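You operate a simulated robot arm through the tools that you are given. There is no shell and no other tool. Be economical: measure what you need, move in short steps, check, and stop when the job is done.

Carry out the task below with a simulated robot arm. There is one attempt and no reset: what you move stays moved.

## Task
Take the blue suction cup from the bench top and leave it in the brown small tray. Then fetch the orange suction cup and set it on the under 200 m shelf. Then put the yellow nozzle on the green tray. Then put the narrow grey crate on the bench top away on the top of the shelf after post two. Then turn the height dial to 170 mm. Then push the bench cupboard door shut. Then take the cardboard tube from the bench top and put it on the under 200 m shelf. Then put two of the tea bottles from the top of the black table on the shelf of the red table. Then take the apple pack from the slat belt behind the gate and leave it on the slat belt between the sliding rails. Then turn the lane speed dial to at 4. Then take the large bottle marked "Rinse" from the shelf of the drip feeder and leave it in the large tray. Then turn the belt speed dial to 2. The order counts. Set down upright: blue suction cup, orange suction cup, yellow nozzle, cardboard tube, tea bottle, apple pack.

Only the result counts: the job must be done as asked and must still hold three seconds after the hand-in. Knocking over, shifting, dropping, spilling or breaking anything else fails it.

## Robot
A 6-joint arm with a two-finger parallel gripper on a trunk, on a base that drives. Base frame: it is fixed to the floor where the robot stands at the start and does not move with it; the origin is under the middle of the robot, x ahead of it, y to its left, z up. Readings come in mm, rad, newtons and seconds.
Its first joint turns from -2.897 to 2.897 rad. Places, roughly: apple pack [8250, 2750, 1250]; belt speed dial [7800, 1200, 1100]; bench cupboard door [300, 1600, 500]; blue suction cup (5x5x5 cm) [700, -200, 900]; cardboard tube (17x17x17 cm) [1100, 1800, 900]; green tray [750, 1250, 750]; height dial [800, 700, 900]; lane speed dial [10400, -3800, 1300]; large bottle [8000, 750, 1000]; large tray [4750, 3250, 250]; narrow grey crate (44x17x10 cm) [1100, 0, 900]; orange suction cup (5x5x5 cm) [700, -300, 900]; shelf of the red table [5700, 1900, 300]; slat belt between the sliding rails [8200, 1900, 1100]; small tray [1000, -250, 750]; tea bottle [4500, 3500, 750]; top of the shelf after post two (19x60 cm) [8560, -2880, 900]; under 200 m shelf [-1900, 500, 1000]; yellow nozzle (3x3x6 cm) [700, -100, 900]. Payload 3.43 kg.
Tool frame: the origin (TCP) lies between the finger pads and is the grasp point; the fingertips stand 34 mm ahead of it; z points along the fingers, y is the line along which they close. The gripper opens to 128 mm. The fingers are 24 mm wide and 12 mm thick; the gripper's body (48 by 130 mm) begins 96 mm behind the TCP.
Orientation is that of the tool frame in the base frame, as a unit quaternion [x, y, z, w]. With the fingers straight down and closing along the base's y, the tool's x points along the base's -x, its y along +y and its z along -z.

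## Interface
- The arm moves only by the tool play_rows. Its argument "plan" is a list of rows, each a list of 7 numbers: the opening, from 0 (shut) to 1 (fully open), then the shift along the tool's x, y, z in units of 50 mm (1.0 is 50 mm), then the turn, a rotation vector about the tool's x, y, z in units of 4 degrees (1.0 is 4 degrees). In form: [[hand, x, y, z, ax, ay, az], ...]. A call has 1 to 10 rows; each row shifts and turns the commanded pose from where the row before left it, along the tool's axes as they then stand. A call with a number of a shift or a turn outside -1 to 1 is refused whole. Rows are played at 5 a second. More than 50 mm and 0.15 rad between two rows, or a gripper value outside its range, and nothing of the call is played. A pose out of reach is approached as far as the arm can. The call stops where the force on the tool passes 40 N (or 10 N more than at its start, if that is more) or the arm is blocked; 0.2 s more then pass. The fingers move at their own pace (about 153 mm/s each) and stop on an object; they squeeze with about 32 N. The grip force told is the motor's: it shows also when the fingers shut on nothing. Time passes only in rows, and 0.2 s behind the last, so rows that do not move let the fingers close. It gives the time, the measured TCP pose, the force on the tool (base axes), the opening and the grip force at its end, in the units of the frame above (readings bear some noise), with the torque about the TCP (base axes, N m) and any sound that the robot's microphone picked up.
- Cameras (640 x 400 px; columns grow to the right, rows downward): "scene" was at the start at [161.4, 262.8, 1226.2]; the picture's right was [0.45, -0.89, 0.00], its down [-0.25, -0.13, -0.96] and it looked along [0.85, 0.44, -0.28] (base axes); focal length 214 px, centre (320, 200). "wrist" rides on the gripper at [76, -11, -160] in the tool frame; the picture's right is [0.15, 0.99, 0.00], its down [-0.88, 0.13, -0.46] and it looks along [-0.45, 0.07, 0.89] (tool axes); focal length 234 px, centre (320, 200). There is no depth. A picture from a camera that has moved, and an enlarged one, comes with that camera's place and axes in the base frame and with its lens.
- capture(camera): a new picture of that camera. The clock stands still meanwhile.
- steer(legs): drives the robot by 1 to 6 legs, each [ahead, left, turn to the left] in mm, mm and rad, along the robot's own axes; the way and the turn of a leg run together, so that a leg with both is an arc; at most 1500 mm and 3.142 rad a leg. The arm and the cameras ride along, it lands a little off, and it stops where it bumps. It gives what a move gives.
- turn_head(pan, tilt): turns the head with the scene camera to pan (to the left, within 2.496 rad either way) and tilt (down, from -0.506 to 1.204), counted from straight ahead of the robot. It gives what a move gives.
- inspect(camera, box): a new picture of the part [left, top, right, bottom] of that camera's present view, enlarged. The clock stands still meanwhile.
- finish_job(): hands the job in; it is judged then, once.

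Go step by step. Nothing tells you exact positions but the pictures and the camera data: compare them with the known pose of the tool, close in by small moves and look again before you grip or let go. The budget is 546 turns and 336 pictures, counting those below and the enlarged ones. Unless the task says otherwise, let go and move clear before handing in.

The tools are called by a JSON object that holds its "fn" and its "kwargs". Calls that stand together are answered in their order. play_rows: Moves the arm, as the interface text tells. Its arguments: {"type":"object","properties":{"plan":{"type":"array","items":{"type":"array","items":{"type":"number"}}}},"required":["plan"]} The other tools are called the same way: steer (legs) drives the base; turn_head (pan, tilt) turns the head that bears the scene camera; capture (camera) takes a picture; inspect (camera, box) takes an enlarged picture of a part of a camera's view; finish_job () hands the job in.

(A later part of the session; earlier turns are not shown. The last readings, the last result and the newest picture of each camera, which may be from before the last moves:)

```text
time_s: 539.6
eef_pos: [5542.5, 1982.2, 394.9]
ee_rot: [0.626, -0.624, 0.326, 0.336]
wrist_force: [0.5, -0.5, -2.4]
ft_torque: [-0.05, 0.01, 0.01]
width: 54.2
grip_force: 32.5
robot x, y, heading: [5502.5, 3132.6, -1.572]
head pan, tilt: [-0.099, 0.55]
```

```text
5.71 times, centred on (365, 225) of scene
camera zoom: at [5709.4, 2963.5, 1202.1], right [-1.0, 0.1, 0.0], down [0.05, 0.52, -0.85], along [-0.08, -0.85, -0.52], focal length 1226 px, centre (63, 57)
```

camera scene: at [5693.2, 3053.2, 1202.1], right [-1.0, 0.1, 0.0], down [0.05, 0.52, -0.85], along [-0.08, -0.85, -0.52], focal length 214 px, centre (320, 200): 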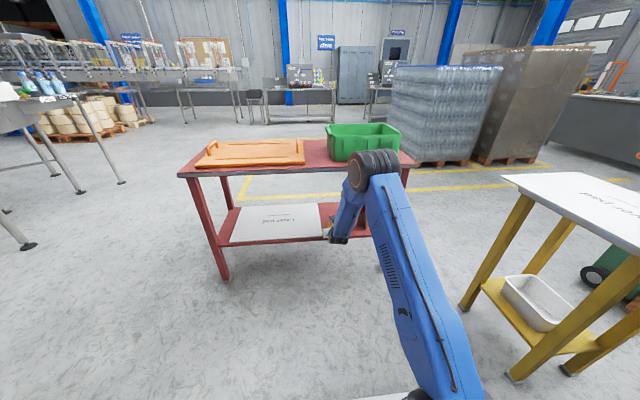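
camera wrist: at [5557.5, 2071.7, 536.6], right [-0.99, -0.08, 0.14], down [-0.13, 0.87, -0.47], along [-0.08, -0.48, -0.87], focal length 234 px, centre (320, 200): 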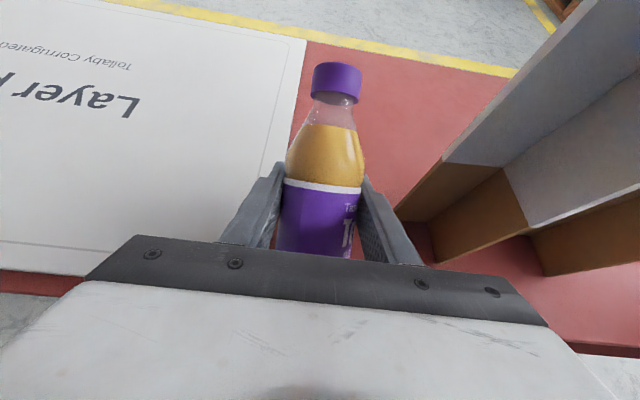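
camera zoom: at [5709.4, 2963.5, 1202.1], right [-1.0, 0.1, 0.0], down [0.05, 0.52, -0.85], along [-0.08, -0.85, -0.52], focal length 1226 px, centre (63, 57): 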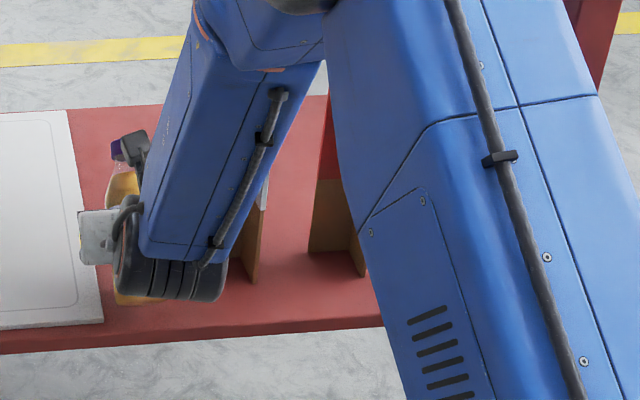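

The bottle has tipped ~27° forward in the grip. I'll raise a bit, go 55 mm further in, then touch down and draw the hand back so friction rights it.

{"fn": "play_rows", "kwargs": {"plan": [[0, 0.17, 0, -0.11, 0, 0, 0], [0, 0, 0, 0, 0, 0, 0]]}}

{"fn": "steer", "kwargs": {"legs": [[60, 0, 0]]}}

{"fn": "play_rows", "kwargs": {"plan": [[0, -0.1, 0, 0.067, 0, 0, 0], [0, -0.1, 0, 0.067, 0, 0, 0], [0, 0, 0, 0, 0, 0, 0]]}}

```text
time_s: 540.2
eef_pos: [5543.0, 1981.7, 405.3]
ee_rot: [0.625, -0.624, 0.326, 0.337]
wrist_force: [1.1, 1.4, -2.9]
ft_torque: [-0.03, 0.01, -0.01]
width: 54.4
grip_force: 31.9
robot x, y, heading: [5500.0, 3134.3, -1.569]
head pan, tilt: [-0.099, 0.55]
```

```text
time_s: 541.2
eef_pos: [5542.8, 1920.8, 404.9]
ee_rot: [0.625, -0.624, 0.326, 0.337]
wrist_force: [0.1, -0.4, -2.7]
ft_torque: [-0.05, -0.01, -0.04]
width: 54.2
grip_force: 31.4
robot x, y, heading: [5498.2, 3066.5, -1.569]
head pan, tilt: [-0.099, 0.55]
```

```text
time_s: 542.0
eef_pos: [5542.6, 1921.0, 393.3]
ee_rot: [0.625, -0.624, 0.326, 0.337]
wrist_force: [0.0, 0.6, -2.8]
ft_torque: [-0.04, 0.02, -0.03]
width: 54.1
grip_force: 31.9
robot x, y, heading: [5498.7, 3074.7, -1.568]
head pan, tilt: [-0.099, 0.55]
```

{"fn": "play_rows", "kwargs": {"plan": [[0, -0.05, 0, 0.033, 0, 0, 0], [0, -0.05, 0, 0.033, 0, 0, 0], [0, 0, 0, 0, 0, 0, 0]]}}

```text
time_s: 542.8
eef_pos: [5542.0, 1921.5, 387.1]
ee_rot: [0.625, -0.624, 0.326, 0.336]
wrist_force: [-0.6, 0.4, -3.1]
ft_torque: [-0.02, 0.0, 0.04]
width: 54.3
grip_force: 31.7
robot x, y, heading: [5499.4, 3072.6, -1.57]
head pan, tilt: [-0.099, 0.55]
```

{"fn": "play_rows", "kwargs": {"plan": [[0, -0.05, 0, 0.033, 0, 0, 0], [0, -0.05, 0, 0.033, 0, 0, 0], [0, 0, 0, 0, 0, 0, 0]]}}

```text
time_s: 543.6
eef_pos: [5543.9, 1920.5, 383.6]
ee_rot: [0.624, -0.624, 0.327, 0.338]
wrist_force: [-1.6, 0.4, 12.3]
ft_torque: [0.86, 0.11, 0.12]
width: 54.5
grip_force: 32.6
robot x, y, heading: [5499.4, 3072.0, -1.566]
head pan, tilt: [-0.099, 0.55]
```

{"fn": "capture", "kwargs": {"camera": "wrist"}}

{"fn": "inspect", "kwargs": {"camera": "scene", "box": [330, 180, 430, 260]}}

```text
165 pictures are left
camera wrist: at [5557.8, 2009.9, 536.3], right [-0.99, -0.08, 0.14], down [-0.13, 0.87, -0.47], along [-0.08, -0.49, -0.87], focal length 234 px, centre (320, 200)
```

wrist: 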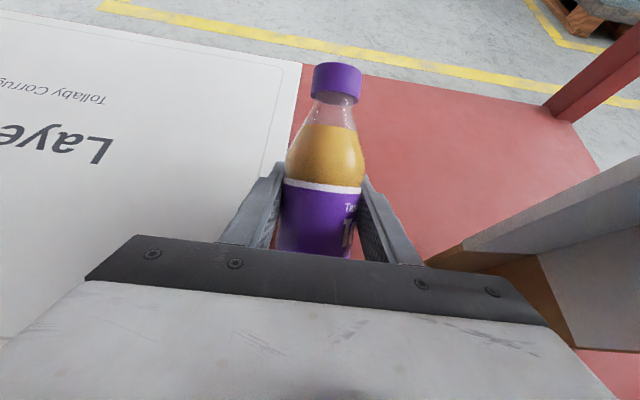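

```text
5.00 times, centred on (380, 220) of scene
camera zoom: at [5709.3, 2903.5, 1202.2], right [-1.0, 0.1, 0.0], down [0.05, 0.52, -0.85], along [-0.08, -0.85, -0.52], focal length 1072 px, centre (20, 100)
```

zoom: 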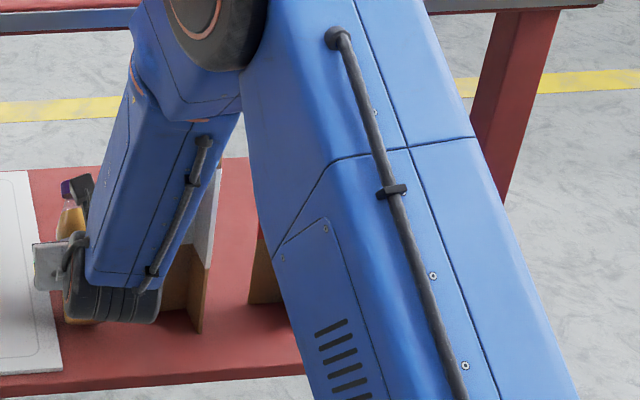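

Contact is at the bottle's swung-out base. Draw the hand back (+y) 45 mm in contact to right the bottle.

{"fn": "play_rows", "kwargs": {"plan": [[0, -0.1, 0, -0.149, 0, 0, 0], [0, -0.1, 0, -0.149, 0, 0, 0], [0, -0.1, 0, -0.149, 0, 0, 0], [0, 0, 0, 0, 0, 0, 0]]}}

{"fn": "capture", "kwargs": {"camera": "wrist"}}

```text
time_s: 544.6
eef_pos: [5543.0, 1946.7, 383.3]
ee_rot: [0.625, -0.624, 0.325, 0.338]
wrist_force: [-0.6, -4.3, 8.2]
ft_torque: [0.42, 0.02, 0.03]
width: 54.4
grip_force: 32.0
robot x, y, heading: [5500.5, 3068.2, -1.57]
head pan, tilt: [-0.099, 0.55]
```

```text
163 pictures are left
camera wrist: at [5557.9, 2036.8, 536.4], right [-0.99, -0.07, 0.14], down [-0.13, 0.87, -0.47], along [-0.09, -0.48, -0.87], focal length 234 px, centre (320, 200)
```

wrist: 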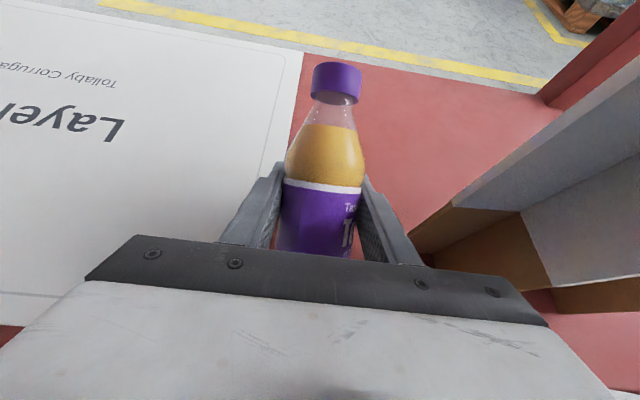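

It slid instead of righting. Alternative: since the bottle leans forward in the grip, pitch the hand further toward horizontal to make it upright. Back out and try that in the open.

{"fn": "play_rows", "kwargs": {"plan": [[0, 0.4, 0, -0.268, 0, 0, 0], [0, 0, 0, 0, 0, 0, 0]]}}

{"fn": "steer", "kwargs": {"legs": [[-330, 0, 0]]}}

{"fn": "play_rows", "kwargs": {"plan": [[0, 0, 0, 0, 0, 1, 0], [0, 0, 0, 0, 0, 1, 0], [0, 0, 0, 0, 0, 1, 0], [0, 0, 0, 0, 0, 1, 0], [0, 0, 0, 0, 0, 1, 0], [0, 0, 0, 0, 0, 1, 0], [0, 0, 0, 0, 0, 0, 0]]}}

{"fn": "capture", "kwargs": {"camera": "scene"}}

{"fn": "capture", "kwargs": {"camera": "wrist"}}

```text
time_s: 545.2
eef_pos: [5544.1, 1947.4, 405.4]
ee_rot: [0.625, -0.624, 0.326, 0.337]
wrist_force: [0.8, -0.3, -2.3]
ft_torque: [-0.03, -0.03, 0.03]
width: 54.3
grip_force: 32.1
robot x, y, heading: [5502.6, 3070.5, -1.567]
head pan, tilt: [-0.099, 0.55]
```

```text
time_s: 547.3
eef_pos: [5542.1, 2275.2, 407.7]
ee_rot: [0.625, -0.624, 0.326, 0.337]
wrist_force: [-0.5, 0.2, -2.6]
ft_torque: [-0.03, -0.02, 0.01]
width: 54.1
grip_force: 31.7
robot x, y, heading: [5501.0, 3399.8, -1.568]
head pan, tilt: [-0.099, 0.55]
```

```text
time_s: 548.9
eef_pos: [5575.6, 2277.0, 410.6]
ee_rot: [-0.54, 0.543, -0.446, -0.464]
wrist_force: [-1.0, -0.6, -1.7]
ft_torque: [-0.04, 0.0, 0.0]
width: 54.2
grip_force: 32.0
out of reach, approached as far as the arm can: row 2, 3, 4, 5, 6
robot x, y, heading: [5498.0, 3401.0, -1.566]
head pan, tilt: [-0.099, 0.55]
```

```text
162 pictures are left
camera scene: at [5708.9, 3231.5, 1202.1], right [-1.0, 0.1, 0.0], down [0.05, 0.52, -0.85], along [-0.08, -0.85, -0.52], focal length 214 px, centre (320, 200)
```

scene: 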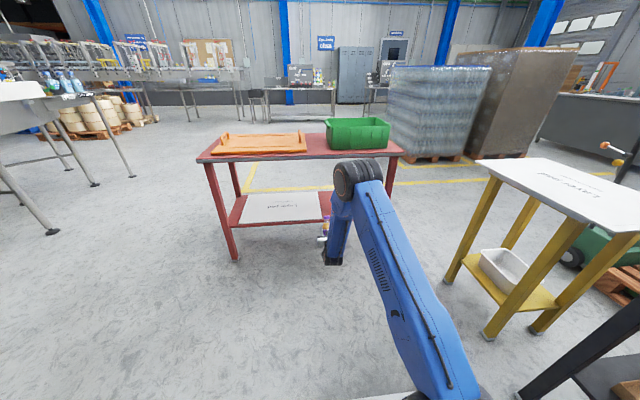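

```text
161 pictures are left
camera wrist: at [5591.5, 2420.2, 514.2], right [-0.99, -0.01, 0.16], down [-0.13, 0.61, -0.78], along [-0.09, -0.8, -0.6], focal length 234 px, centre (320, 200)
```

wrist: 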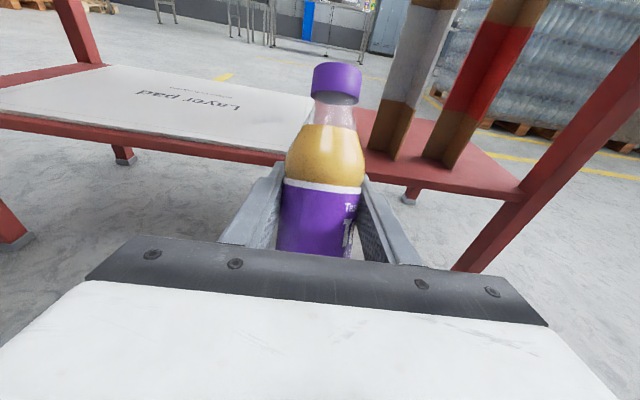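

The hand is now ~80° pitched and the bottle is nearly upright (≈3.5° lean), base ~27 mm above shelf level. Line up and go in.

{"fn": "steer", "kwargs": {"legs": [[0, -32, 0], [200, 0, 0]]}}

{"fn": "capture", "kwargs": {"camera": "wrist"}}

{"fn": "capture", "kwargs": {"camera": "scene"}}

```text
time_s: 551.0
eef_pos: [5545.8, 2077.1, 410.7]
ee_rot: [0.542, -0.542, 0.446, 0.461]
wrist_force: [-0.2, -0.3, -2.5]
ft_torque: [-0.02, 0.0, 0.01]
width: 54.3
grip_force: 31.8
robot x, y, heading: [5470.8, 3201.7, -1.565]
head pan, tilt: [-0.099, 0.55]
```

```text
160 pictures are left
camera wrist: at [5562.1, 2221.1, 514.2], right [-0.99, -0.01, 0.16], down [-0.13, 0.61, -0.78], along [-0.09, -0.8, -0.6], focal length 234 px, centre (320, 200)
```

wrist: 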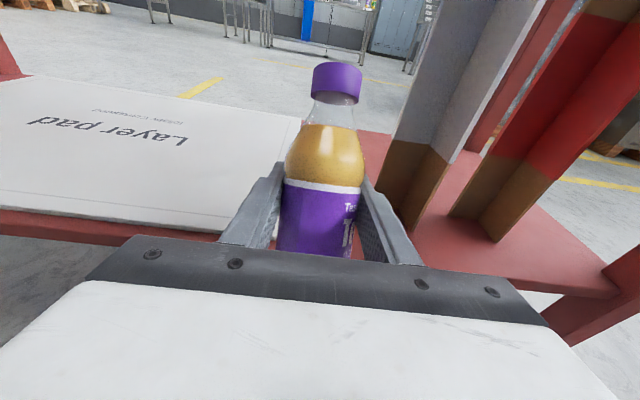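

```text
159 pictures are left
camera scene: at [5677.6, 3032.6, 1202.1], right [-1.0, 0.1, 0.0], down [0.05, 0.52, -0.85], along [-0.08, -0.85, -0.52], focal length 214 px, centre (320, 200)
```

scene: 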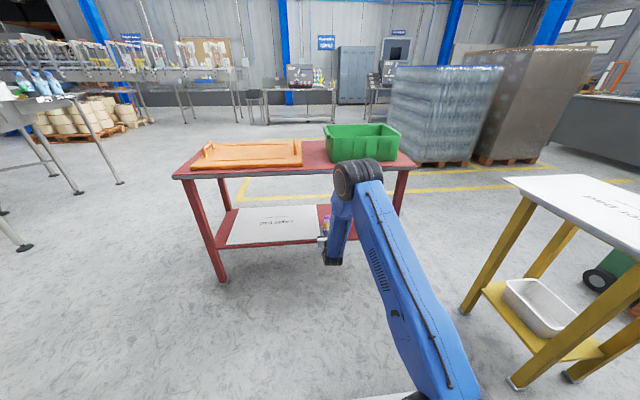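

{"fn": "steer", "kwargs": {"legs": [[100, 0, 0]]}}

{"fn": "steer", "kwargs": {"legs": [[55, 0, 0]]}}

{"fn": "capture", "kwargs": {"camera": "wrist"}}

{"fn": "inspect", "kwargs": {"camera": "scene", "box": [270, 110, 470, 290]}}

```text
time_s: 552.1
eef_pos: [5546.8, 1979.7, 411.0]
ee_rot: [-0.542, 0.543, -0.446, -0.462]
wrist_force: [-0.3, -0.5, -2.6]
ft_torque: [-0.02, -0.01, -0.01]
width: 54.0
grip_force: 32.0
robot x, y, heading: [5464.8, 3104.4, -1.567]
head pan, tilt: [-0.099, 0.55]
```

```text
time_s: 553.1
eef_pos: [5546.4, 1922.3, 411.1]
ee_rot: [-0.542, 0.543, -0.445, -0.462]
wrist_force: [0.3, 0.1, -2.8]
ft_torque: [-0.03, -0.04, 0.0]
width: 54.4
grip_force: 31.9
robot x, y, heading: [5469.4, 3047.2, -1.566]
head pan, tilt: [-0.099, 0.55]
```

```text
158 pictures are left
camera wrist: at [5563.1, 2066.3, 514.1], right [-0.99, -0.01, 0.16], down [-0.13, 0.61, -0.78], along [-0.09, -0.8, -0.6], focal length 234 px, centre (320, 200)
```

wrist: 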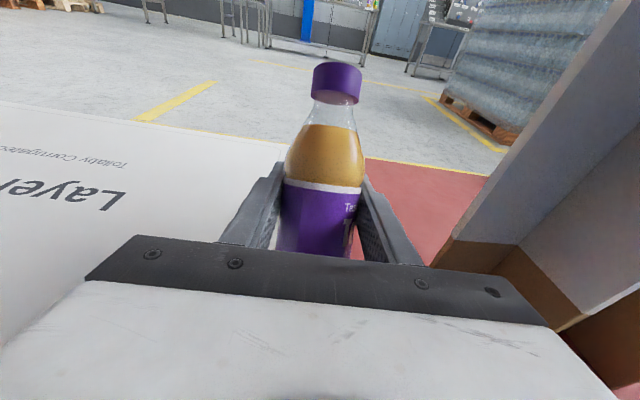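

```text
2.22 times, centred on (370, 200) of scene
camera zoom: at [5678.2, 2877.9, 1202.1], right [-1.0, 0.1, 0.0], down [0.05, 0.52, -0.85], along [-0.08, -0.85, -0.52], focal length 477 px, centre (209, 200)
```

zoom: 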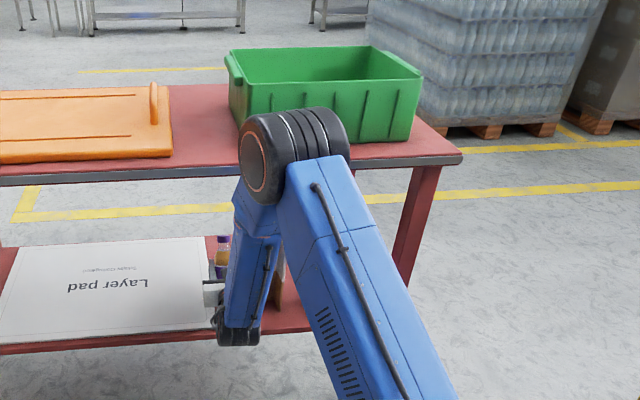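

{"fn": "play_rows", "kwargs": {"plan": [[0, -0.158, 0, 0.028, 0, 0, 0], [0, -0.158, 0, 0.028, 0, 0, 0], [0, 0, 0, 0, 0, 0, 0]]}}

```text
time_s: 553.9
eef_pos: [5547.1, 1922.2, 396.8]
ee_rot: [-0.541, 0.543, -0.446, -0.463]
wrist_force: [-0.9, -7.2, 20.3]
ft_torque: [0.19, 0.07, 0.05]
width: 54.3
grip_force: 31.8
robot x, y, heading: [5471.6, 3047.3, -1.563]
head pan, tilt: [-0.099, 0.55]
```

Base contact. Ease up slightly and open.

{"fn": "play_rows", "kwargs": {"plan": [[0, 0.04, 0, -0.007, 0, 0, 0], [0.5, 0, 0, 0, 0, 0, 0], [0.6, 0, 0, 0, 0, 0, 0], [0.6, 0, 0, 0, 0, 0, 0]]}}

{"fn": "capture", "kwargs": {"camera": "wrist"}}

```text
time_s: 554.9
eef_pos: [5547.3, 1923.1, 397.0]
ee_rot: [0.542, -0.542, 0.446, 0.462]
wrist_force: [-0.2, 0.3, -0.7]
ft_torque: [0.0, -0.03, -0.03]
width: 76.9
grip_force: 0.0
robot x, y, heading: [5471.9, 3042.1, -1.566]
head pan, tilt: [-0.099, 0.55]
```

```text
156 pictures are left
camera wrist: at [5563.3, 2066.7, 500.4], right [-0.99, -0.01, 0.16], down [-0.13, 0.61, -0.78], along [-0.09, -0.8, -0.6], focal length 234 px, centre (320, 200)
```

wrist: 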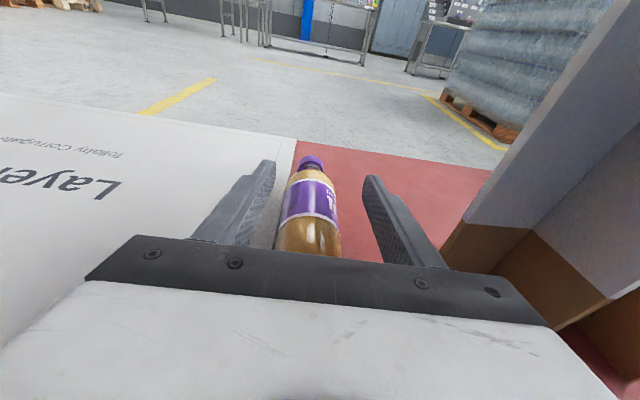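

The bottle fell over forward on the shelf — it had been leaning much more than I judged. It's intact, lying with its cap pointing away. I'll grip its base end, pull it out, and re-orient it on the empty yellow table. Lower the open hand around it.

{"fn": "play_rows", "kwargs": {"plan": [[0.6, -0.2, 0, 0.035, 0, 0, 0], [0.6, -0.2, 0, 0.035, 0, 0, 0], [0.6, -0.2, 0, 0.035, 0, 0, 0], [0.6, 0, 0, 0, 0, 0, 0]]}}

{"fn": "capture", "kwargs": {"camera": "wrist"}}

```text
time_s: 555.9
eef_pos: [5547.2, 1922.7, 365.2]
ee_rot: [-0.541, 0.544, -0.444, -0.463]
wrist_force: [-1.0, -0.6, 0.2]
ft_torque: [0.03, -0.02, -0.01]
width: 77.0
grip_force: 0.1
robot x, y, heading: [5467.3, 3047.1, -1.572]
head pan, tilt: [-0.099, 0.55]
```

```text
155 pictures are left
camera wrist: at [5563.6, 2066.6, 469.1], right [-0.99, -0.01, 0.16], down [-0.13, 0.61, -0.78], along [-0.09, -0.8, -0.6], focal length 234 px, centre (320, 200)
```

wrist: 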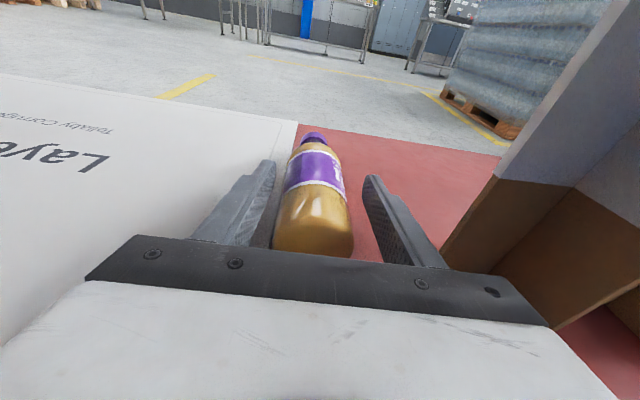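

{"fn": "play_rows", "kwargs": {"plan": [[0.6, -0.2, 0, 0.035, 0, 0, 0], [0.6, -0.2, 0, 0.035, 0, 0, 0], [0.6, -0.14, 0, 0.025, 0, 0, 0], [0.6, 0, 0, 0, 0, 0, 0]]}}

{"fn": "capture", "kwargs": {"camera": "wrist"}}

```text
time_s: 556.6
eef_pos: [5546.9, 1922.7, 347.7]
ee_rot: [-0.539, 0.543, -0.446, -0.465]
wrist_force: [-0.3, 6.7, 17.5]
ft_torque: [1.95, -0.3, 0.19]
width: 76.8
grip_force: 0.0
robot x, y, heading: [5465.3, 3046.2, -1.57]
head pan, tilt: [-0.099, 0.55]
stopped in row 3: the force on the tool passed its limit (the readings are from after the stop); the commanded pose is now the measured one
```

```text
154 pictures are left
camera wrist: at [5563.7, 2066.6, 450.7], right [-0.99, 0.0, 0.16], down [-0.13, 0.6, -0.79], along [-0.09, -0.8, -0.59], focal length 234 px, centre (320, 200)
```

wrist: 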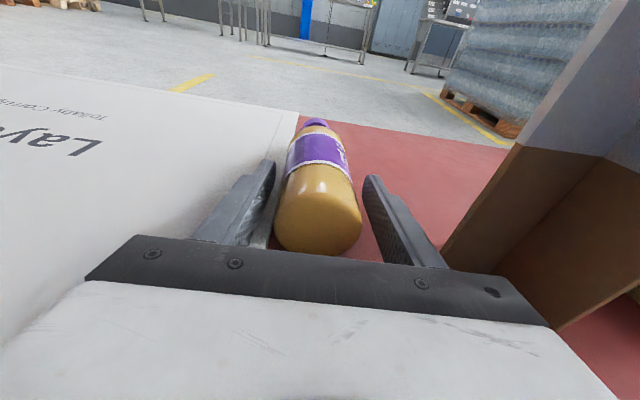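

The palm underside touched; pitch the hand back down 20° so the fingertips go lower while the palm rises.

{"fn": "play_rows", "kwargs": {"plan": [[0.6, 0.14, 0, -0.03, 0, 0, 0], [0.6, 0, 0, 0, 0, -1, 0], [0.6, 0, 0, 0, 0, -1, 0], [0.6, 0, 0, 0, 0, -1, 0], [0.6, 0, 0, 0, 0, -1, 0], [0.6, 0, 0, 0, 0, -1, 0], [0.6, 0, 0, 0, 0, 0, 0]]}}

{"fn": "capture", "kwargs": {"camera": "wrist"}}

```text
time_s: 558.2
eef_pos: [5546.9, 1922.3, 354.9]
ee_rot: [-0.608, 0.615, -0.347, -0.364]
wrist_force: [0.6, -8.0, 21.7]
ft_torque: [-0.78, -0.9, -0.28]
width: 77.2
grip_force: 0.6
robot x, y, heading: [5467.5, 3044.4, -1.564]
head pan, tilt: [-0.099, 0.55]
```

```text
153 pictures are left
camera wrist: at [5563.8, 2022.8, 501.8], right [-0.99, -0.05, 0.14], down [-0.12, 0.83, -0.54], along [-0.09, -0.55, -0.83], focal length 234 px, centre (320, 200)
```

wrist: 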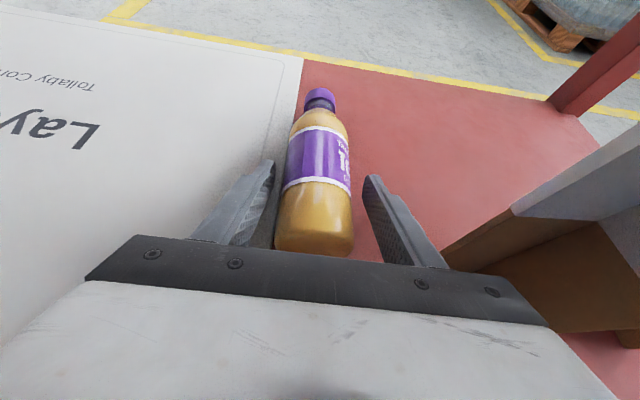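

Fingertips touch the pad level, so the shelf is higher (~320) than I thought and the fingers are at the bottle's mid-height. Ease up 3 mm and grip.

{"fn": "play_rows", "kwargs": {"plan": [[0.6, 0.06, 0, -0.03, 0, 0, 0], [0.3, 0, 0, 0, 0, 0, 0], [0.1, 0, 0, 0, 0, 0, 0], [0.1, 0, 0, 0, 0, 0, 0]]}}

{"fn": "capture", "kwargs": {"camera": "wrist"}}

```text
time_s: 559.2
eef_pos: [5547.2, 1923.8, 355.6]
ee_rot: [-0.608, 0.616, -0.345, -0.363]
wrist_force: [3.2, 2.5, 8.4]
ft_torque: [0.19, -0.24, 0.04]
width: 54.2
grip_force: 32.0
robot x, y, heading: [5468.6, 3048.8, -1.57]
head pan, tilt: [-0.099, 0.55]
```

```text
152 pictures are left
camera wrist: at [5563.5, 2023.5, 502.5], right [-0.99, -0.05, 0.14], down [-0.12, 0.84, -0.53], along [-0.09, -0.54, -0.83], focal length 234 px, centre (320, 200)
```

wrist: 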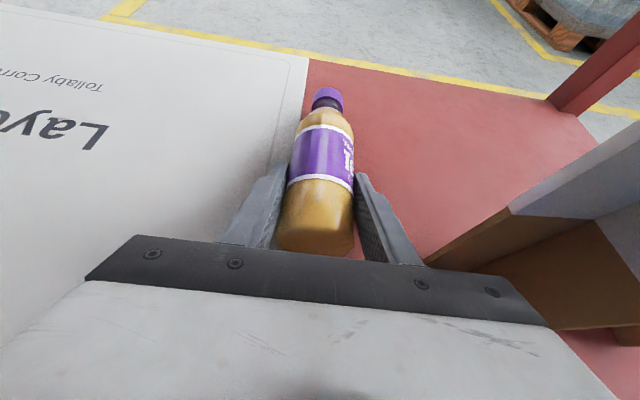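

Lift and pull the bottle out.

{"fn": "play_rows", "kwargs": {"plan": [[0, 0.35, 0, -0.2, 0, 0, 0], [0, 0.35, 0, -0.2, 0, 0, 0], [0, 0, 0, 0, 0, 0, 0]]}}

{"fn": "steer", "kwargs": {"legs": [[-380, 0, 0]]}}

{"fn": "capture", "kwargs": {"camera": "wrist"}}

```text
time_s: 560.0
eef_pos: [5547.5, 1923.8, 397.9]
ee_rot: [-0.609, 0.615, -0.345, -0.363]
wrist_force: [-0.6, -0.3, -2.9]
ft_torque: [0.1, 0.0, 0.02]
width: 54.6
grip_force: 31.9
robot x, y, heading: [5468.9, 3047.5, -1.568]
head pan, tilt: [-0.099, 0.55]
```

```text
time_s: 562.4
eef_pos: [5547.6, 2304.8, 397.9]
ee_rot: [-0.609, 0.614, -0.346, -0.363]
wrist_force: [0.0, 0.0, -2.1]
ft_torque: [0.1, 0.01, -0.01]
width: 54.3
grip_force: 31.7
robot x, y, heading: [5468.0, 3426.2, -1.565]
head pan, tilt: [-0.099, 0.55]
```

```text
151 pictures are left
camera wrist: at [5563.6, 2404.4, 543.9], right [-0.99, -0.05, 0.14], down [-0.12, 0.84, -0.53], along [-0.09, -0.55, -0.83], focal length 234 px, centre (320, 200)
```

wrist: 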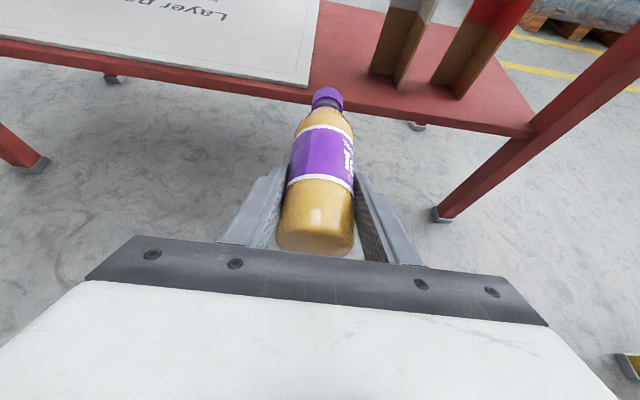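

Raise and retract the arm in the open, then go to the yellow table.

{"fn": "play_rows", "kwargs": {"plan": [[0, 0.49, 0, -0.8, 0, 0, 0], [0, 0.49, 0, -0.8, 0, 0, 0], [0, 0.49, 0, -0.8, 0, 0, 0], [0, 0.49, 0, -0.8, 0, 0, 0], [0, 0.49, 0, -0.8, 0, 0, 0], [0, 0.49, 0, -0.8, 0, 0, 0], [0, 0.49, 0, -0.8, 0, 0, 0]]}}

{"fn": "play_rows", "kwargs": {"plan": [[0, 0.49, 0, -0.8, 0, 0, 0], [0, 0.49, 0, -0.8, 0, 0, 0], [0, 0.49, 0, -0.8, 0, 0, 0], [0, 0.49, 0, -0.8, 0, 0, 0], [0, 0.49, 0, -0.8, 0, 0, 0], [0, 0.49, 0, -0.8, 0, 0, 0], [0, 0, 0, 0, 0, 0, 0]]}}

{"fn": "capture", "kwargs": {"camera": "scene"}}

```text
time_s: 564.0
eef_pos: [5556.5, 2461.5, 687.2]
ee_rot: [-0.61, 0.614, -0.345, -0.362]
wrist_force: [0.2, 0.1, -3.5]
ft_torque: [0.05, 0.01, 0.0]
width: 54.5
grip_force: 32.0
robot x, y, heading: [5468.9, 3422.4, -1.565]
head pan, tilt: [-0.099, 0.55]
```

```text
time_s: 565.6
eef_pos: [5562.3, 2596.0, 932.3]
ee_rot: [-0.609, 0.615, -0.346, -0.363]
wrist_force: [-0.1, -0.6, -2.3]
ft_torque: [0.1, 0.0, 0.01]
width: 54.4
grip_force: 31.9
robot x, y, heading: [5466.7, 3426.0, -1.567]
head pan, tilt: [-0.099, 0.55]
```

```text
150 pictures are left
camera scene: at [5676.7, 3259.3, 1202.1], right [-1.0, 0.09, 0.0], down [0.05, 0.52, -0.85], along [-0.08, -0.85, -0.52], focal length 214 px, centre (320, 200)
```

scene: 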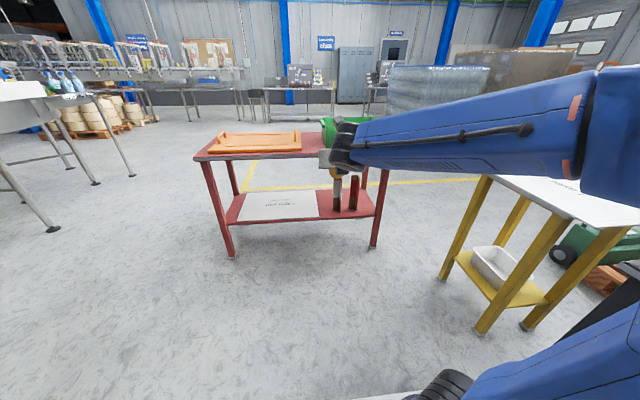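

{"fn": "inspect", "kwargs": {"camera": "scene", "box": [290, 130, 390, 220]}}

{"fn": "capture", "kwargs": {"camera": "wrist"}}

```text
4.44 times, centred on (340, 175) of scene
camera zoom: at [5676.7, 3259.3, 1202.1], right [-1.0, 0.09, 0.0], down [0.05, 0.52, -0.85], along [-0.08, -0.85, -0.52], focal length 953 px, centre (231, 311)
```

zoom: 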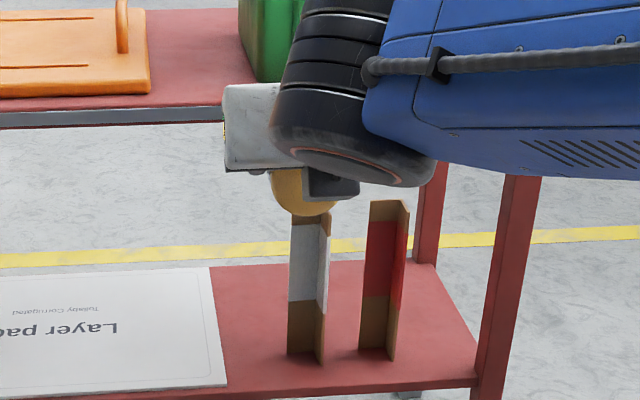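

```text
148 pictures are left
camera wrist: at [5578.7, 2696.8, 1078.5], right [-0.99, -0.05, 0.14], down [-0.12, 0.84, -0.53], along [-0.09, -0.55, -0.83], focal length 234 px, centre (320, 200)
```

wrist: 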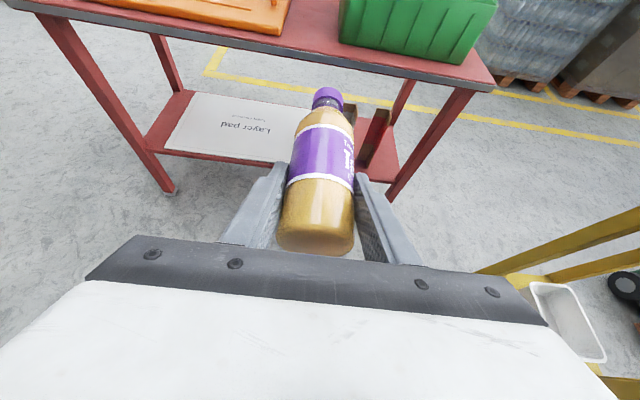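

Red table's top has a free front strip (y>1910) between the lid and green box at x≈5590; I'll use that to lay the bottle down and regrip. Approach.

{"fn": "steer", "kwargs": {"legs": [[420, 26, 0]]}}

{"fn": "capture", "kwargs": {"camera": "wrist"}}

{"fn": "capture", "kwargs": {"camera": "scene"}}

```text
time_s: 568.2
eef_pos: [5596.7, 2177.7, 931.9]
ee_rot: [-0.611, 0.613, -0.346, -0.362]
wrist_force: [-0.1, -0.3, -2.9]
ft_torque: [0.09, 0.0, 0.02]
width: 54.5
grip_force: 32.0
robot x, y, heading: [5492.2, 3006.5, -1.556]
head pan, tilt: [-0.099, 0.55]
```

```text
147 pictures are left
camera wrist: at [5612.8, 2278.9, 1078.3], right [-0.99, -0.06, 0.14], down [-0.13, 0.84, -0.53], along [-0.09, -0.55, -0.83], focal length 234 px, centre (320, 200)
```

wrist: 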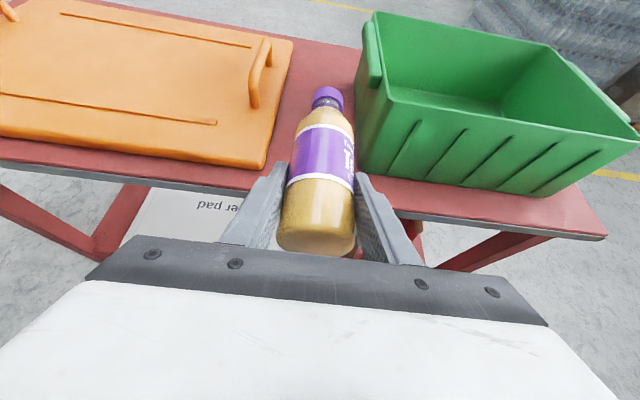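

```text
146 pictures are left
camera scene: at [5707.2, 2842.2, 1202.1], right [-1.0, 0.09, 0.0], down [0.05, 0.52, -0.85], along [-0.07, -0.85, -0.52], focal length 214 px, centre (320, 200)
```

scene: 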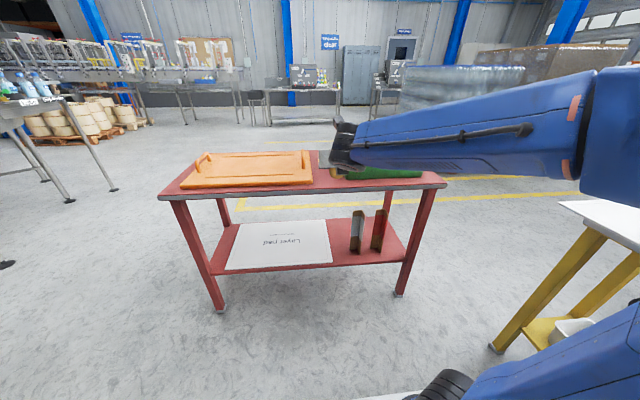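

Gap is x 5509–5669; bottle centred at 5597. Move in over the top and down.

{"fn": "play_rows", "kwargs": {"plan": [[0, -0.13, 0, 0.8, 0, 0, 0], [0, -0.13, 0, 0.8, 0, 0, 0], [0, -0.13, 0, 0.8, 0, 0, 0], [0, -0.13, 0, 0.8, 0, 0, 0], [0, -0.13, 0, 0.8, 0, 0, 0], [0, 0, 0, 0, 0, 0, 0]]}}

{"fn": "capture", "kwargs": {"camera": "wrist"}}

{"fn": "inspect", "kwargs": {"camera": "scene", "box": [270, 110, 430, 230]}}

```text
time_s: 569.4
eef_pos: [5595.0, 2024.1, 826.6]
ee_rot: [-0.605, 0.61, -0.357, -0.367]
wrist_force: [1.3, -7.3, 26.3]
ft_torque: [-0.59, -0.77, -0.28]
width: 54.3
grip_force: 31.9
robot x, y, heading: [5498.2, 3008.6, -1.558]
head pan, tilt: [-0.099, 0.55]
stopped in row 6: the force on the tool passed its limit (the readings are from after the stop); the commanded pose is now the measured one
```

```text
145 pictures are left
camera wrist: at [5609.1, 2128.0, 971.0], right [-0.99, -0.06, 0.14], down [-0.12, 0.82, -0.56], along [-0.08, -0.57, -0.82], focal length 234 px, centre (320, 200)
```

wrist: 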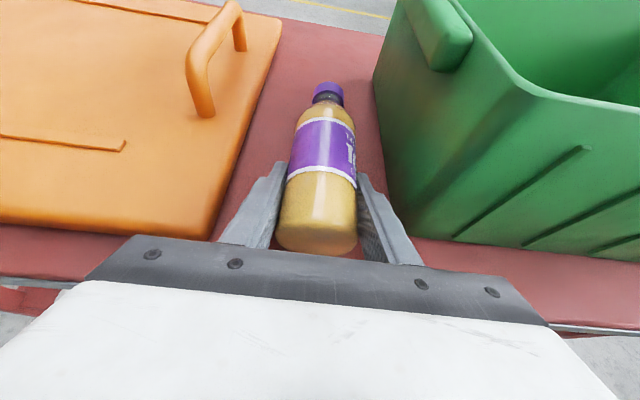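

```text
3.33 times, centred on (350, 170) of scene
camera zoom: at [5707.1, 2843.3, 1202.3], right [-1.0, 0.09, 0.0], down [0.05, 0.52, -0.85], along [-0.07, -0.85, -0.52], focal length 715 px, centre (220, 300)
```

zoom: 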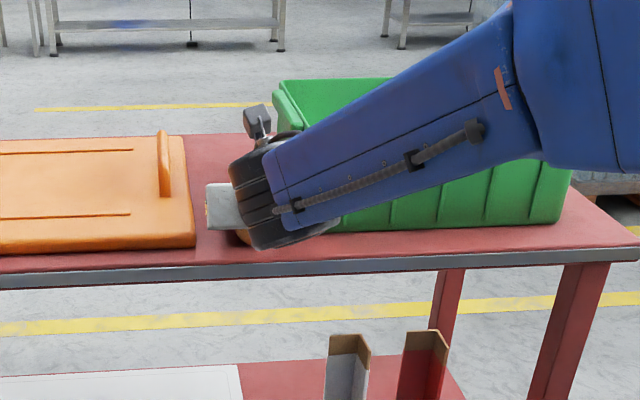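

Contact: the bottle rests on the top (z≈797). Ease and release, then withdraw backwards.

{"fn": "play_rows", "kwargs": {"plan": [[0, 0.035, 0, -0.02, 0, 0, 0], [0.45, 0, 0, 0, 0, 0, 0], [0.5, 0, 0, 0, 0, 0, 0], [0.55, 0, 0, 0, 0, 0, 0]]}}

{"fn": "capture", "kwargs": {"camera": "wrist"}}

```text
time_s: 570.5
eef_pos: [5590.9, 2023.8, 827.9]
ee_rot: [-0.605, 0.611, -0.356, -0.367]
wrist_force: [-4.1, 3.8, 7.2]
ft_torque: [-0.08, -0.19, -0.02]
width: 68.5
grip_force: 0.0
robot x, y, heading: [5494.9, 3006.8, -1.562]
head pan, tilt: [-0.099, 0.55]
stopped in row 4: the force on the tool passed its limit (the readings are from after the stop); the commanded pose is now the measured one
```

```text
143 pictures are left
camera wrist: at [5606.9, 2127.5, 971.4], right [-0.99, -0.05, 0.14], down [-0.12, 0.82, -0.55], along [-0.08, -0.57, -0.82], focal length 234 px, centre (320, 200)
```

wrist: 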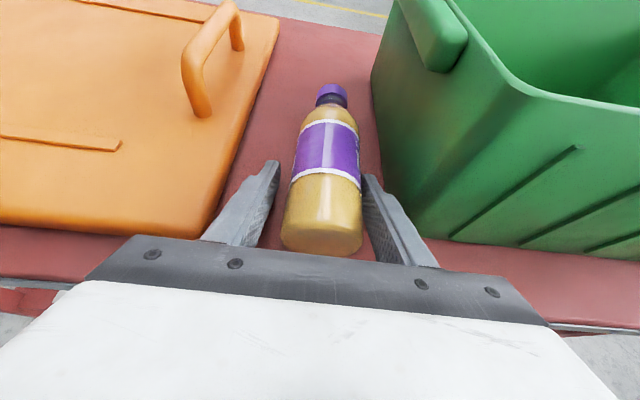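

{"fn": "play_rows", "kwargs": {"plan": [[0.52, 0.17, 0, -0.1, 0, 0, 0], [0.55, 0.5, 0, -0.3, 0, 0, 0], [0.55, 0.8, 0, -0.48, 0, 0, 0], [0.55, 0.8, 0, -0.48, 0, 0, 0], [0.55, 0, 0, 0, 0, 0, 0]]}}

{"fn": "capture", "kwargs": {"camera": "wrist"}}

```text
time_s: 571.6
eef_pos: [5592.1, 2030.5, 958.5]
ee_rot: [-0.605, 0.61, -0.356, -0.367]
wrist_force: [-0.5, 0.2, -0.4]
ft_torque: [-0.01, -0.03, 0.0]
width: 70.5
grip_force: 0.0
robot x, y, heading: [5498.0, 3007.7, -1.561]
head pan, tilt: [-0.099, 0.55]
```

```text
142 pictures are left
camera wrist: at [5607.4, 2133.8, 1103.0], right [-0.99, -0.05, 0.14], down [-0.12, 0.82, -0.55], along [-0.08, -0.56, -0.82], focal length 234 px, centre (320, 200)
```

wrist: 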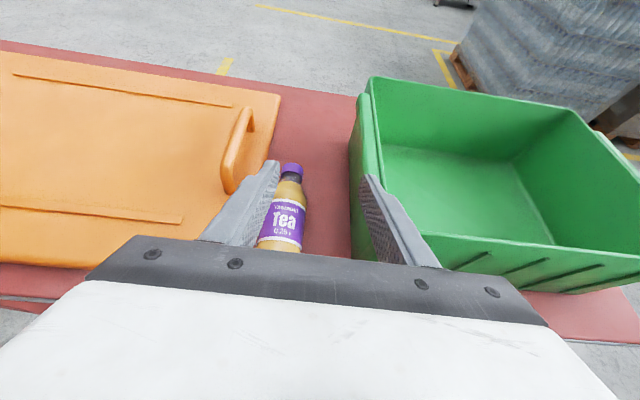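

The bottle rolled against the lid edge (axis x≈5628). I'll go tool-down (slightly back-pitched), nudge it to the middle with the fingers and regrip. Raise and rotate.

{"fn": "play_rows", "kwargs": {"plan": [[0.6, 0.6, 0, -0.35, 0, 0, 0], [0.6, 0.6, 0, -0.35, 0, 0, 0], [0.6, 0, 0, 0, 0, -1, 0], [0.6, 0, 0, 0, 0, -1, 0], [0.6, 0, 0, 0, 0, -1, 0], [0.6, 0, 0, 0, 0, -1, 0], [0.6, 0, 0, 0, 0, -1, 0], [0.6, 0, 0, 0, 0, -1, 0], [0.6, 0, 0, 0, 0, -1, 0]]}}

{"fn": "steer", "kwargs": {"legs": [[90, 0, -0.01]]}}

{"fn": "play_rows", "kwargs": {"plan": [[0.6, 0, 0, 0, 0, -1, 0], [0.6, 0, 0, 0, 0, -1, 0], [0.6, 0, 0, 0, 0, -1, 0], [0.6, 0, 0, 0, 0, -1, 0], [0.6, 0, 0, 0, 0, -1, 0], [0.6, 0, 0, 0, 0, -1, 0], [0.6, 0, 0, 0, 0, -1, 0], [0.6, 0, 0, 0, 0, -1, 0], [0.6, 0, 0, 0, 0, -1, 0], [0.6, 0, 0, 0, 0, -1, 0]]}}

{"fn": "capture", "kwargs": {"camera": "wrist"}}

{"fn": "capture", "kwargs": {"camera": "scene"}}

```text
time_s: 573.6
eef_pos: [5593.3, 2030.9, 1027.8]
ee_rot: [-0.673, 0.682, -0.197, -0.207]
wrist_force: [0.4, 0.1, -0.3]
ft_torque: [-0.01, 0.0, -0.01]
width: 76.9
grip_force: 0.0
robot x, y, heading: [5493.2, 3009.7, -1.563]
head pan, tilt: [-0.099, 0.55]
```

```text
time_s: 574.8
eef_pos: [5584.6, 1941.7, 1027.8]
ee_rot: [-0.669, 0.686, -0.196, -0.209]
wrist_force: [0.0, 0.4, -0.2]
ft_torque: [0.02, -0.04, 0.0]
width: 76.7
grip_force: 0.0
robot x, y, heading: [5497.2, 2925.4, -1.571]
head pan, tilt: [-0.099, 0.55]
```

```text
time_s: 577.0
eef_pos: [5584.2, 1941.6, 1029.2]
ee_rot: [-0.696, 0.716, 0.045, 0.037]
wrist_force: [-0.2, 0.3, 0.6]
ft_torque: [-0.04, 0.01, 0.0]
width: 76.6
grip_force: 0.1
robot x, y, heading: [5498.4, 2920.5, -1.57]
head pan, tilt: [-0.099, 0.55]
```

```text
141 pictures are left
camera wrist: at [5595.3, 1847.2, 1179.2], right [-0.99, -0.12, -0.01], down [-0.1, 0.83, 0.56], along [-0.06, 0.55, -0.83], focal length 234 px, centre (320, 200)
```

wrist: 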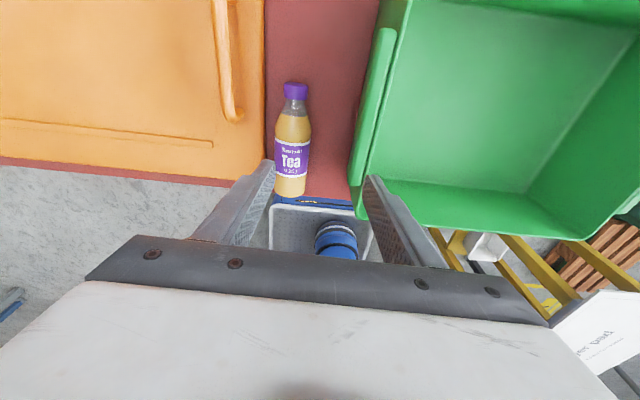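

```text
140 pictures are left
camera scene: at [5705.6, 2752.1, 1202.2], right [-1.0, 0.1, 0.0], down [0.05, 0.52, -0.85], along [-0.08, -0.85, -0.52], focal length 214 px, centre (320, 200)
```

scene: 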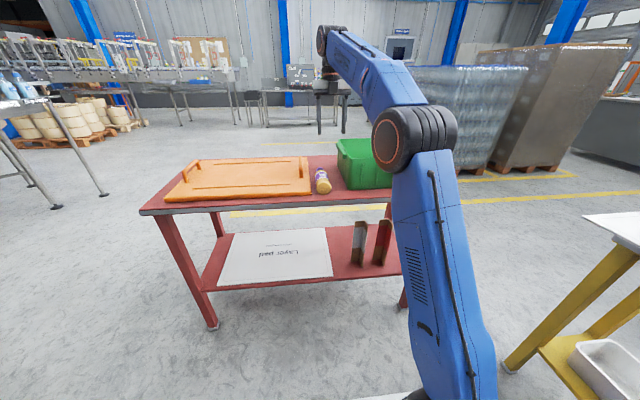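

Bottle axis now at x≈5625 (21 mm gap to lid). Lower with wide-open fingers to just above lid level, to centre it by partially closing.

{"fn": "play_rows", "kwargs": {"plan": [[1.0, 0, 0, 0, 0, -1, 0], [1.0, -0.06, -0.074, 0.855, 0, 0, 0], [1.0, -0.06, -0.074, 0.855, 0, 0, 0], [1.0, -0.06, -0.074, 0.855, 0, 0, 0], [1.0, -0.06, -0.074, 0.8, 0, 0, 0], [1.0, 0, 0, 0, 0, 0, 0]]}}

{"fn": "capture", "kwargs": {"camera": "wrist"}}

{"fn": "inspect", "kwargs": {"camera": "scene", "box": [260, 90, 440, 230]}}

```text
time_s: 578.2
eef_pos: [5597.4, 1992.0, 857.9]
ee_rot: [-0.694, 0.715, 0.063, 0.061]
wrist_force: [-0.8, 2.5, 11.1]
ft_torque: [0.01, -0.84, 0.21]
width: 127.7
grip_force: 0.0
out of reach, approached as far as the arm can: row 1
robot x, y, heading: [5498.7, 2924.7, -1.571]
head pan, tilt: [-0.099, 0.55]
stopped in row 6: the force on the tool passed its limit (the readings are from after the stop); the commanded pose is now the measured one
```

```text
139 pictures are left
camera wrist: at [5606.9, 1889.5, 1003.1], right [-0.99, -0.12, -0.02], down [-0.11, 0.79, 0.6], along [-0.05, 0.6, -0.8], focal length 234 px, centre (320, 200)
```

wrist: 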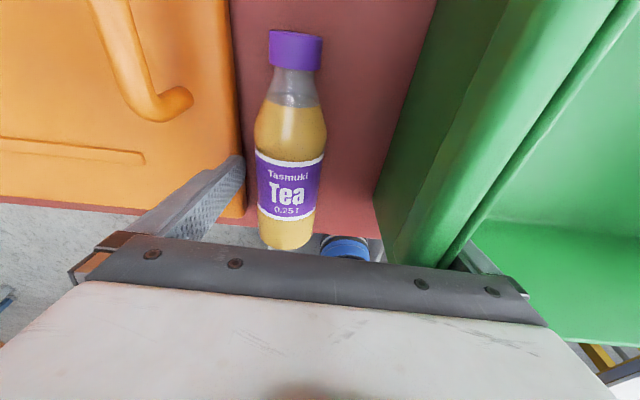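

```text
2.86 times, centred on (350, 160) of scene
camera zoom: at [5705.5, 2752.2, 1202.2], right [-1.0, 0.1, 0.0], down [0.05, 0.52, -0.85], along [-0.08, -0.85, -0.52], focal length 613 px, centre (234, 314)
```

zoom: 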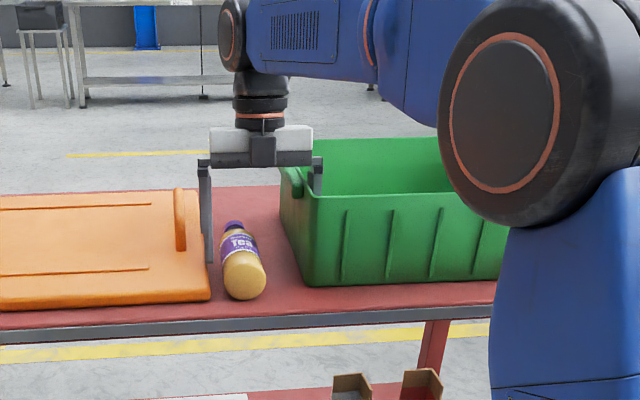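

The right finger is inside the green box rim and the left one on the lid. Go straight up and out.

{"fn": "play_rows", "kwargs": {"plan": [[1.0, -0.05, 0, -0.3, 0, 0, 0], [1.0, -0.13, 0, -0.7, 0, 0, 0], [1.0, -0.13, 0, -0.7, 0, 0, 0], [1.0, -0.13, 0, -0.7, 0, 0, 0], [0.5, 0, 0, 0, 0, 0, 0]]}}

{"fn": "capture", "kwargs": {"camera": "wrist"}}

{"fn": "inspect", "kwargs": {"camera": "scene", "box": [260, 90, 440, 230]}}

```text
time_s: 579.4
eef_pos: [5598.1, 1993.6, 979.4]
ee_rot: [-0.694, 0.715, 0.063, 0.061]
wrist_force: [0.4, -0.4, 0.4]
ft_torque: [-0.04, -0.01, 0.05]
width: 63.9
grip_force: 0.0
robot x, y, heading: [5501.0, 2921.3, -1.567]
head pan, tilt: [-0.099, 0.55]
```

```text
137 pictures are left
camera wrist: at [5608.1, 1889.4, 1123.2], right [-0.99, -0.12, -0.02], down [-0.1, 0.79, 0.6], along [-0.05, 0.6, -0.8], focal length 234 px, centre (320, 200)
```

wrist: 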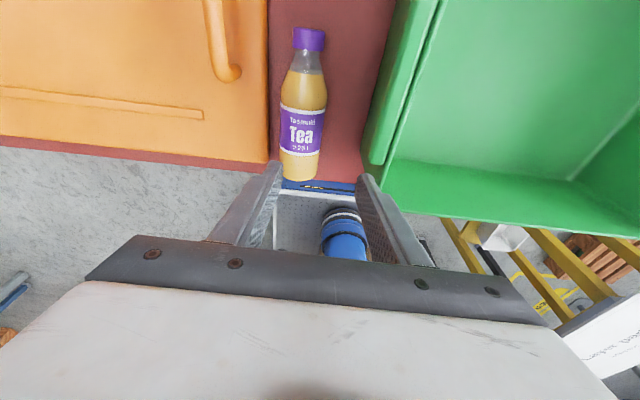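

```text
2.86 times, centred on (350, 160) of scene
camera zoom: at [5705.6, 2751.7, 1202.1], right [-1.0, 0.1, 0.0], down [0.05, 0.52, -0.85], along [-0.08, -0.85, -0.52], focal length 613 px, centre (234, 314)
```

zoom: 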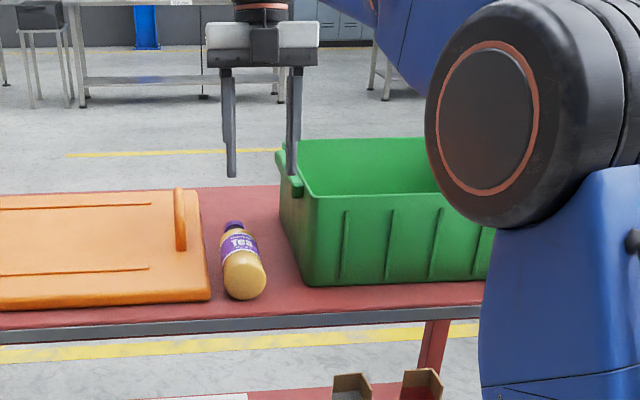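

Regrip nearer the base at y≈2036, in front of both lid and box. Move there above the bottle.

{"fn": "play_rows", "kwargs": {"plan": [[0.6, -0.232, -0.263, 0.35, 0, 0, 0], [0.6, -0.232, -0.263, 0.35, 0, 0, 0], [0.6, 0, 0, 0.8, 0, 0, 0], [0.6, 0, 0, 0.7, 0, 0, 0], [0.6, 0, 0, 0, 0, 0, 0]]}}

{"fn": "capture", "kwargs": {"camera": "wrist"}}

{"fn": "inspect", "kwargs": {"camera": "scene", "box": [260, 90, 440, 230]}}

```text
time_s: 580.6
eef_pos: [5624.2, 2035.3, 870.6]
ee_rot: [-0.693, 0.715, 0.063, 0.062]
wrist_force: [0.0, -0.1, 0.4]
ft_torque: [-0.01, 0.02, 0.02]
width: 76.8
grip_force: 0.1
robot x, y, heading: [5495.8, 2921.0, -1.569]
head pan, tilt: [-0.099, 0.55]
```

```text
135 pictures are left
camera wrist: at [5633.3, 1931.5, 1017.3], right [-0.99, -0.12, -0.02], down [-0.1, 0.79, 0.6], along [-0.05, 0.6, -0.8], focal length 234 px, centre (320, 200)
```

wrist: 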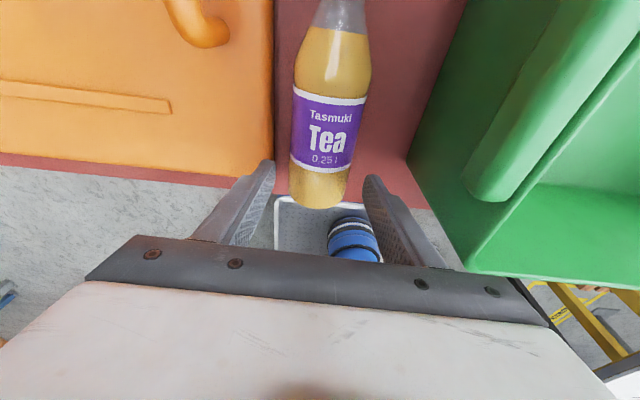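

```text
2.86 times, centred on (350, 160) of scene
camera zoom: at [5705.6, 2751.7, 1202.2], right [-1.0, 0.1, 0.0], down [0.05, 0.52, -0.85], along [-0.08, -0.85, -0.52], focal length 613 px, centre (234, 314)
```

zoom: 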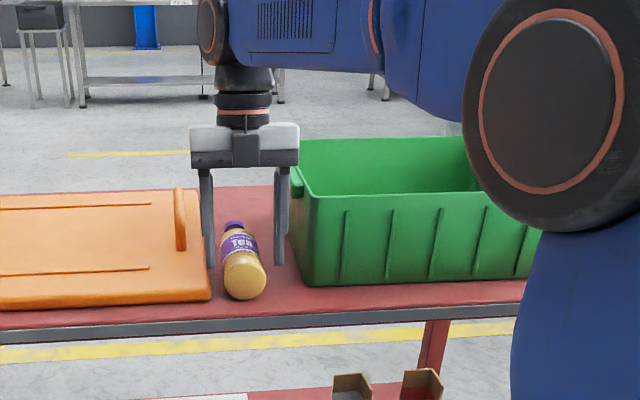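

{"fn": "play_rows", "kwargs": {"plan": [[0.6, 0.03, 0, 0.3, 0, 0, 0], [0.6, 0.03, 0, 0.34, 0, 0, 0], [0.6, 0, 0, 0, 0, 0, 0]]}}

{"fn": "capture", "kwargs": {"camera": "wrist"}}

```text
time_s: 581.1
eef_pos: [5624.3, 2036.4, 856.8]
ee_rot: [-0.694, 0.715, 0.057, 0.058]
wrist_force: [-1.6, 7.1, 15.5]
ft_torque: [0.12, -0.69, 0.32]
width: 75.6
grip_force: 0.0
robot x, y, heading: [5497.9, 2924.3, -1.57]
head pan, tilt: [-0.099, 0.55]
stopped in row 2: the force on the tool passed its limit (the readings are from after the stop); the commanded pose is now the measured one
```

```text
133 pictures are left
camera wrist: at [5633.5, 1935.6, 1004.0], right [-0.99, -0.12, -0.02], down [-0.11, 0.8, 0.59], along [-0.05, 0.59, -0.81], focal length 234 px, centre (320, 200)
```

wrist: 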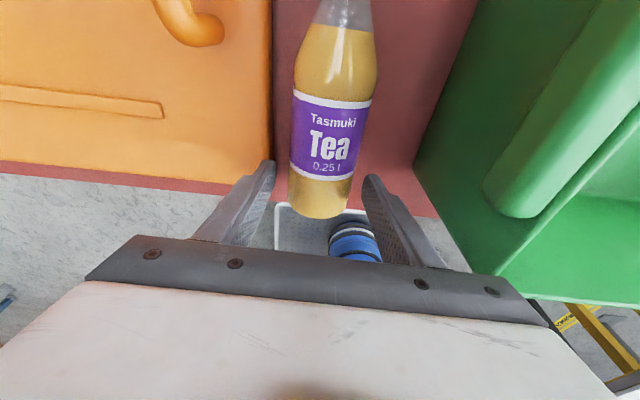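

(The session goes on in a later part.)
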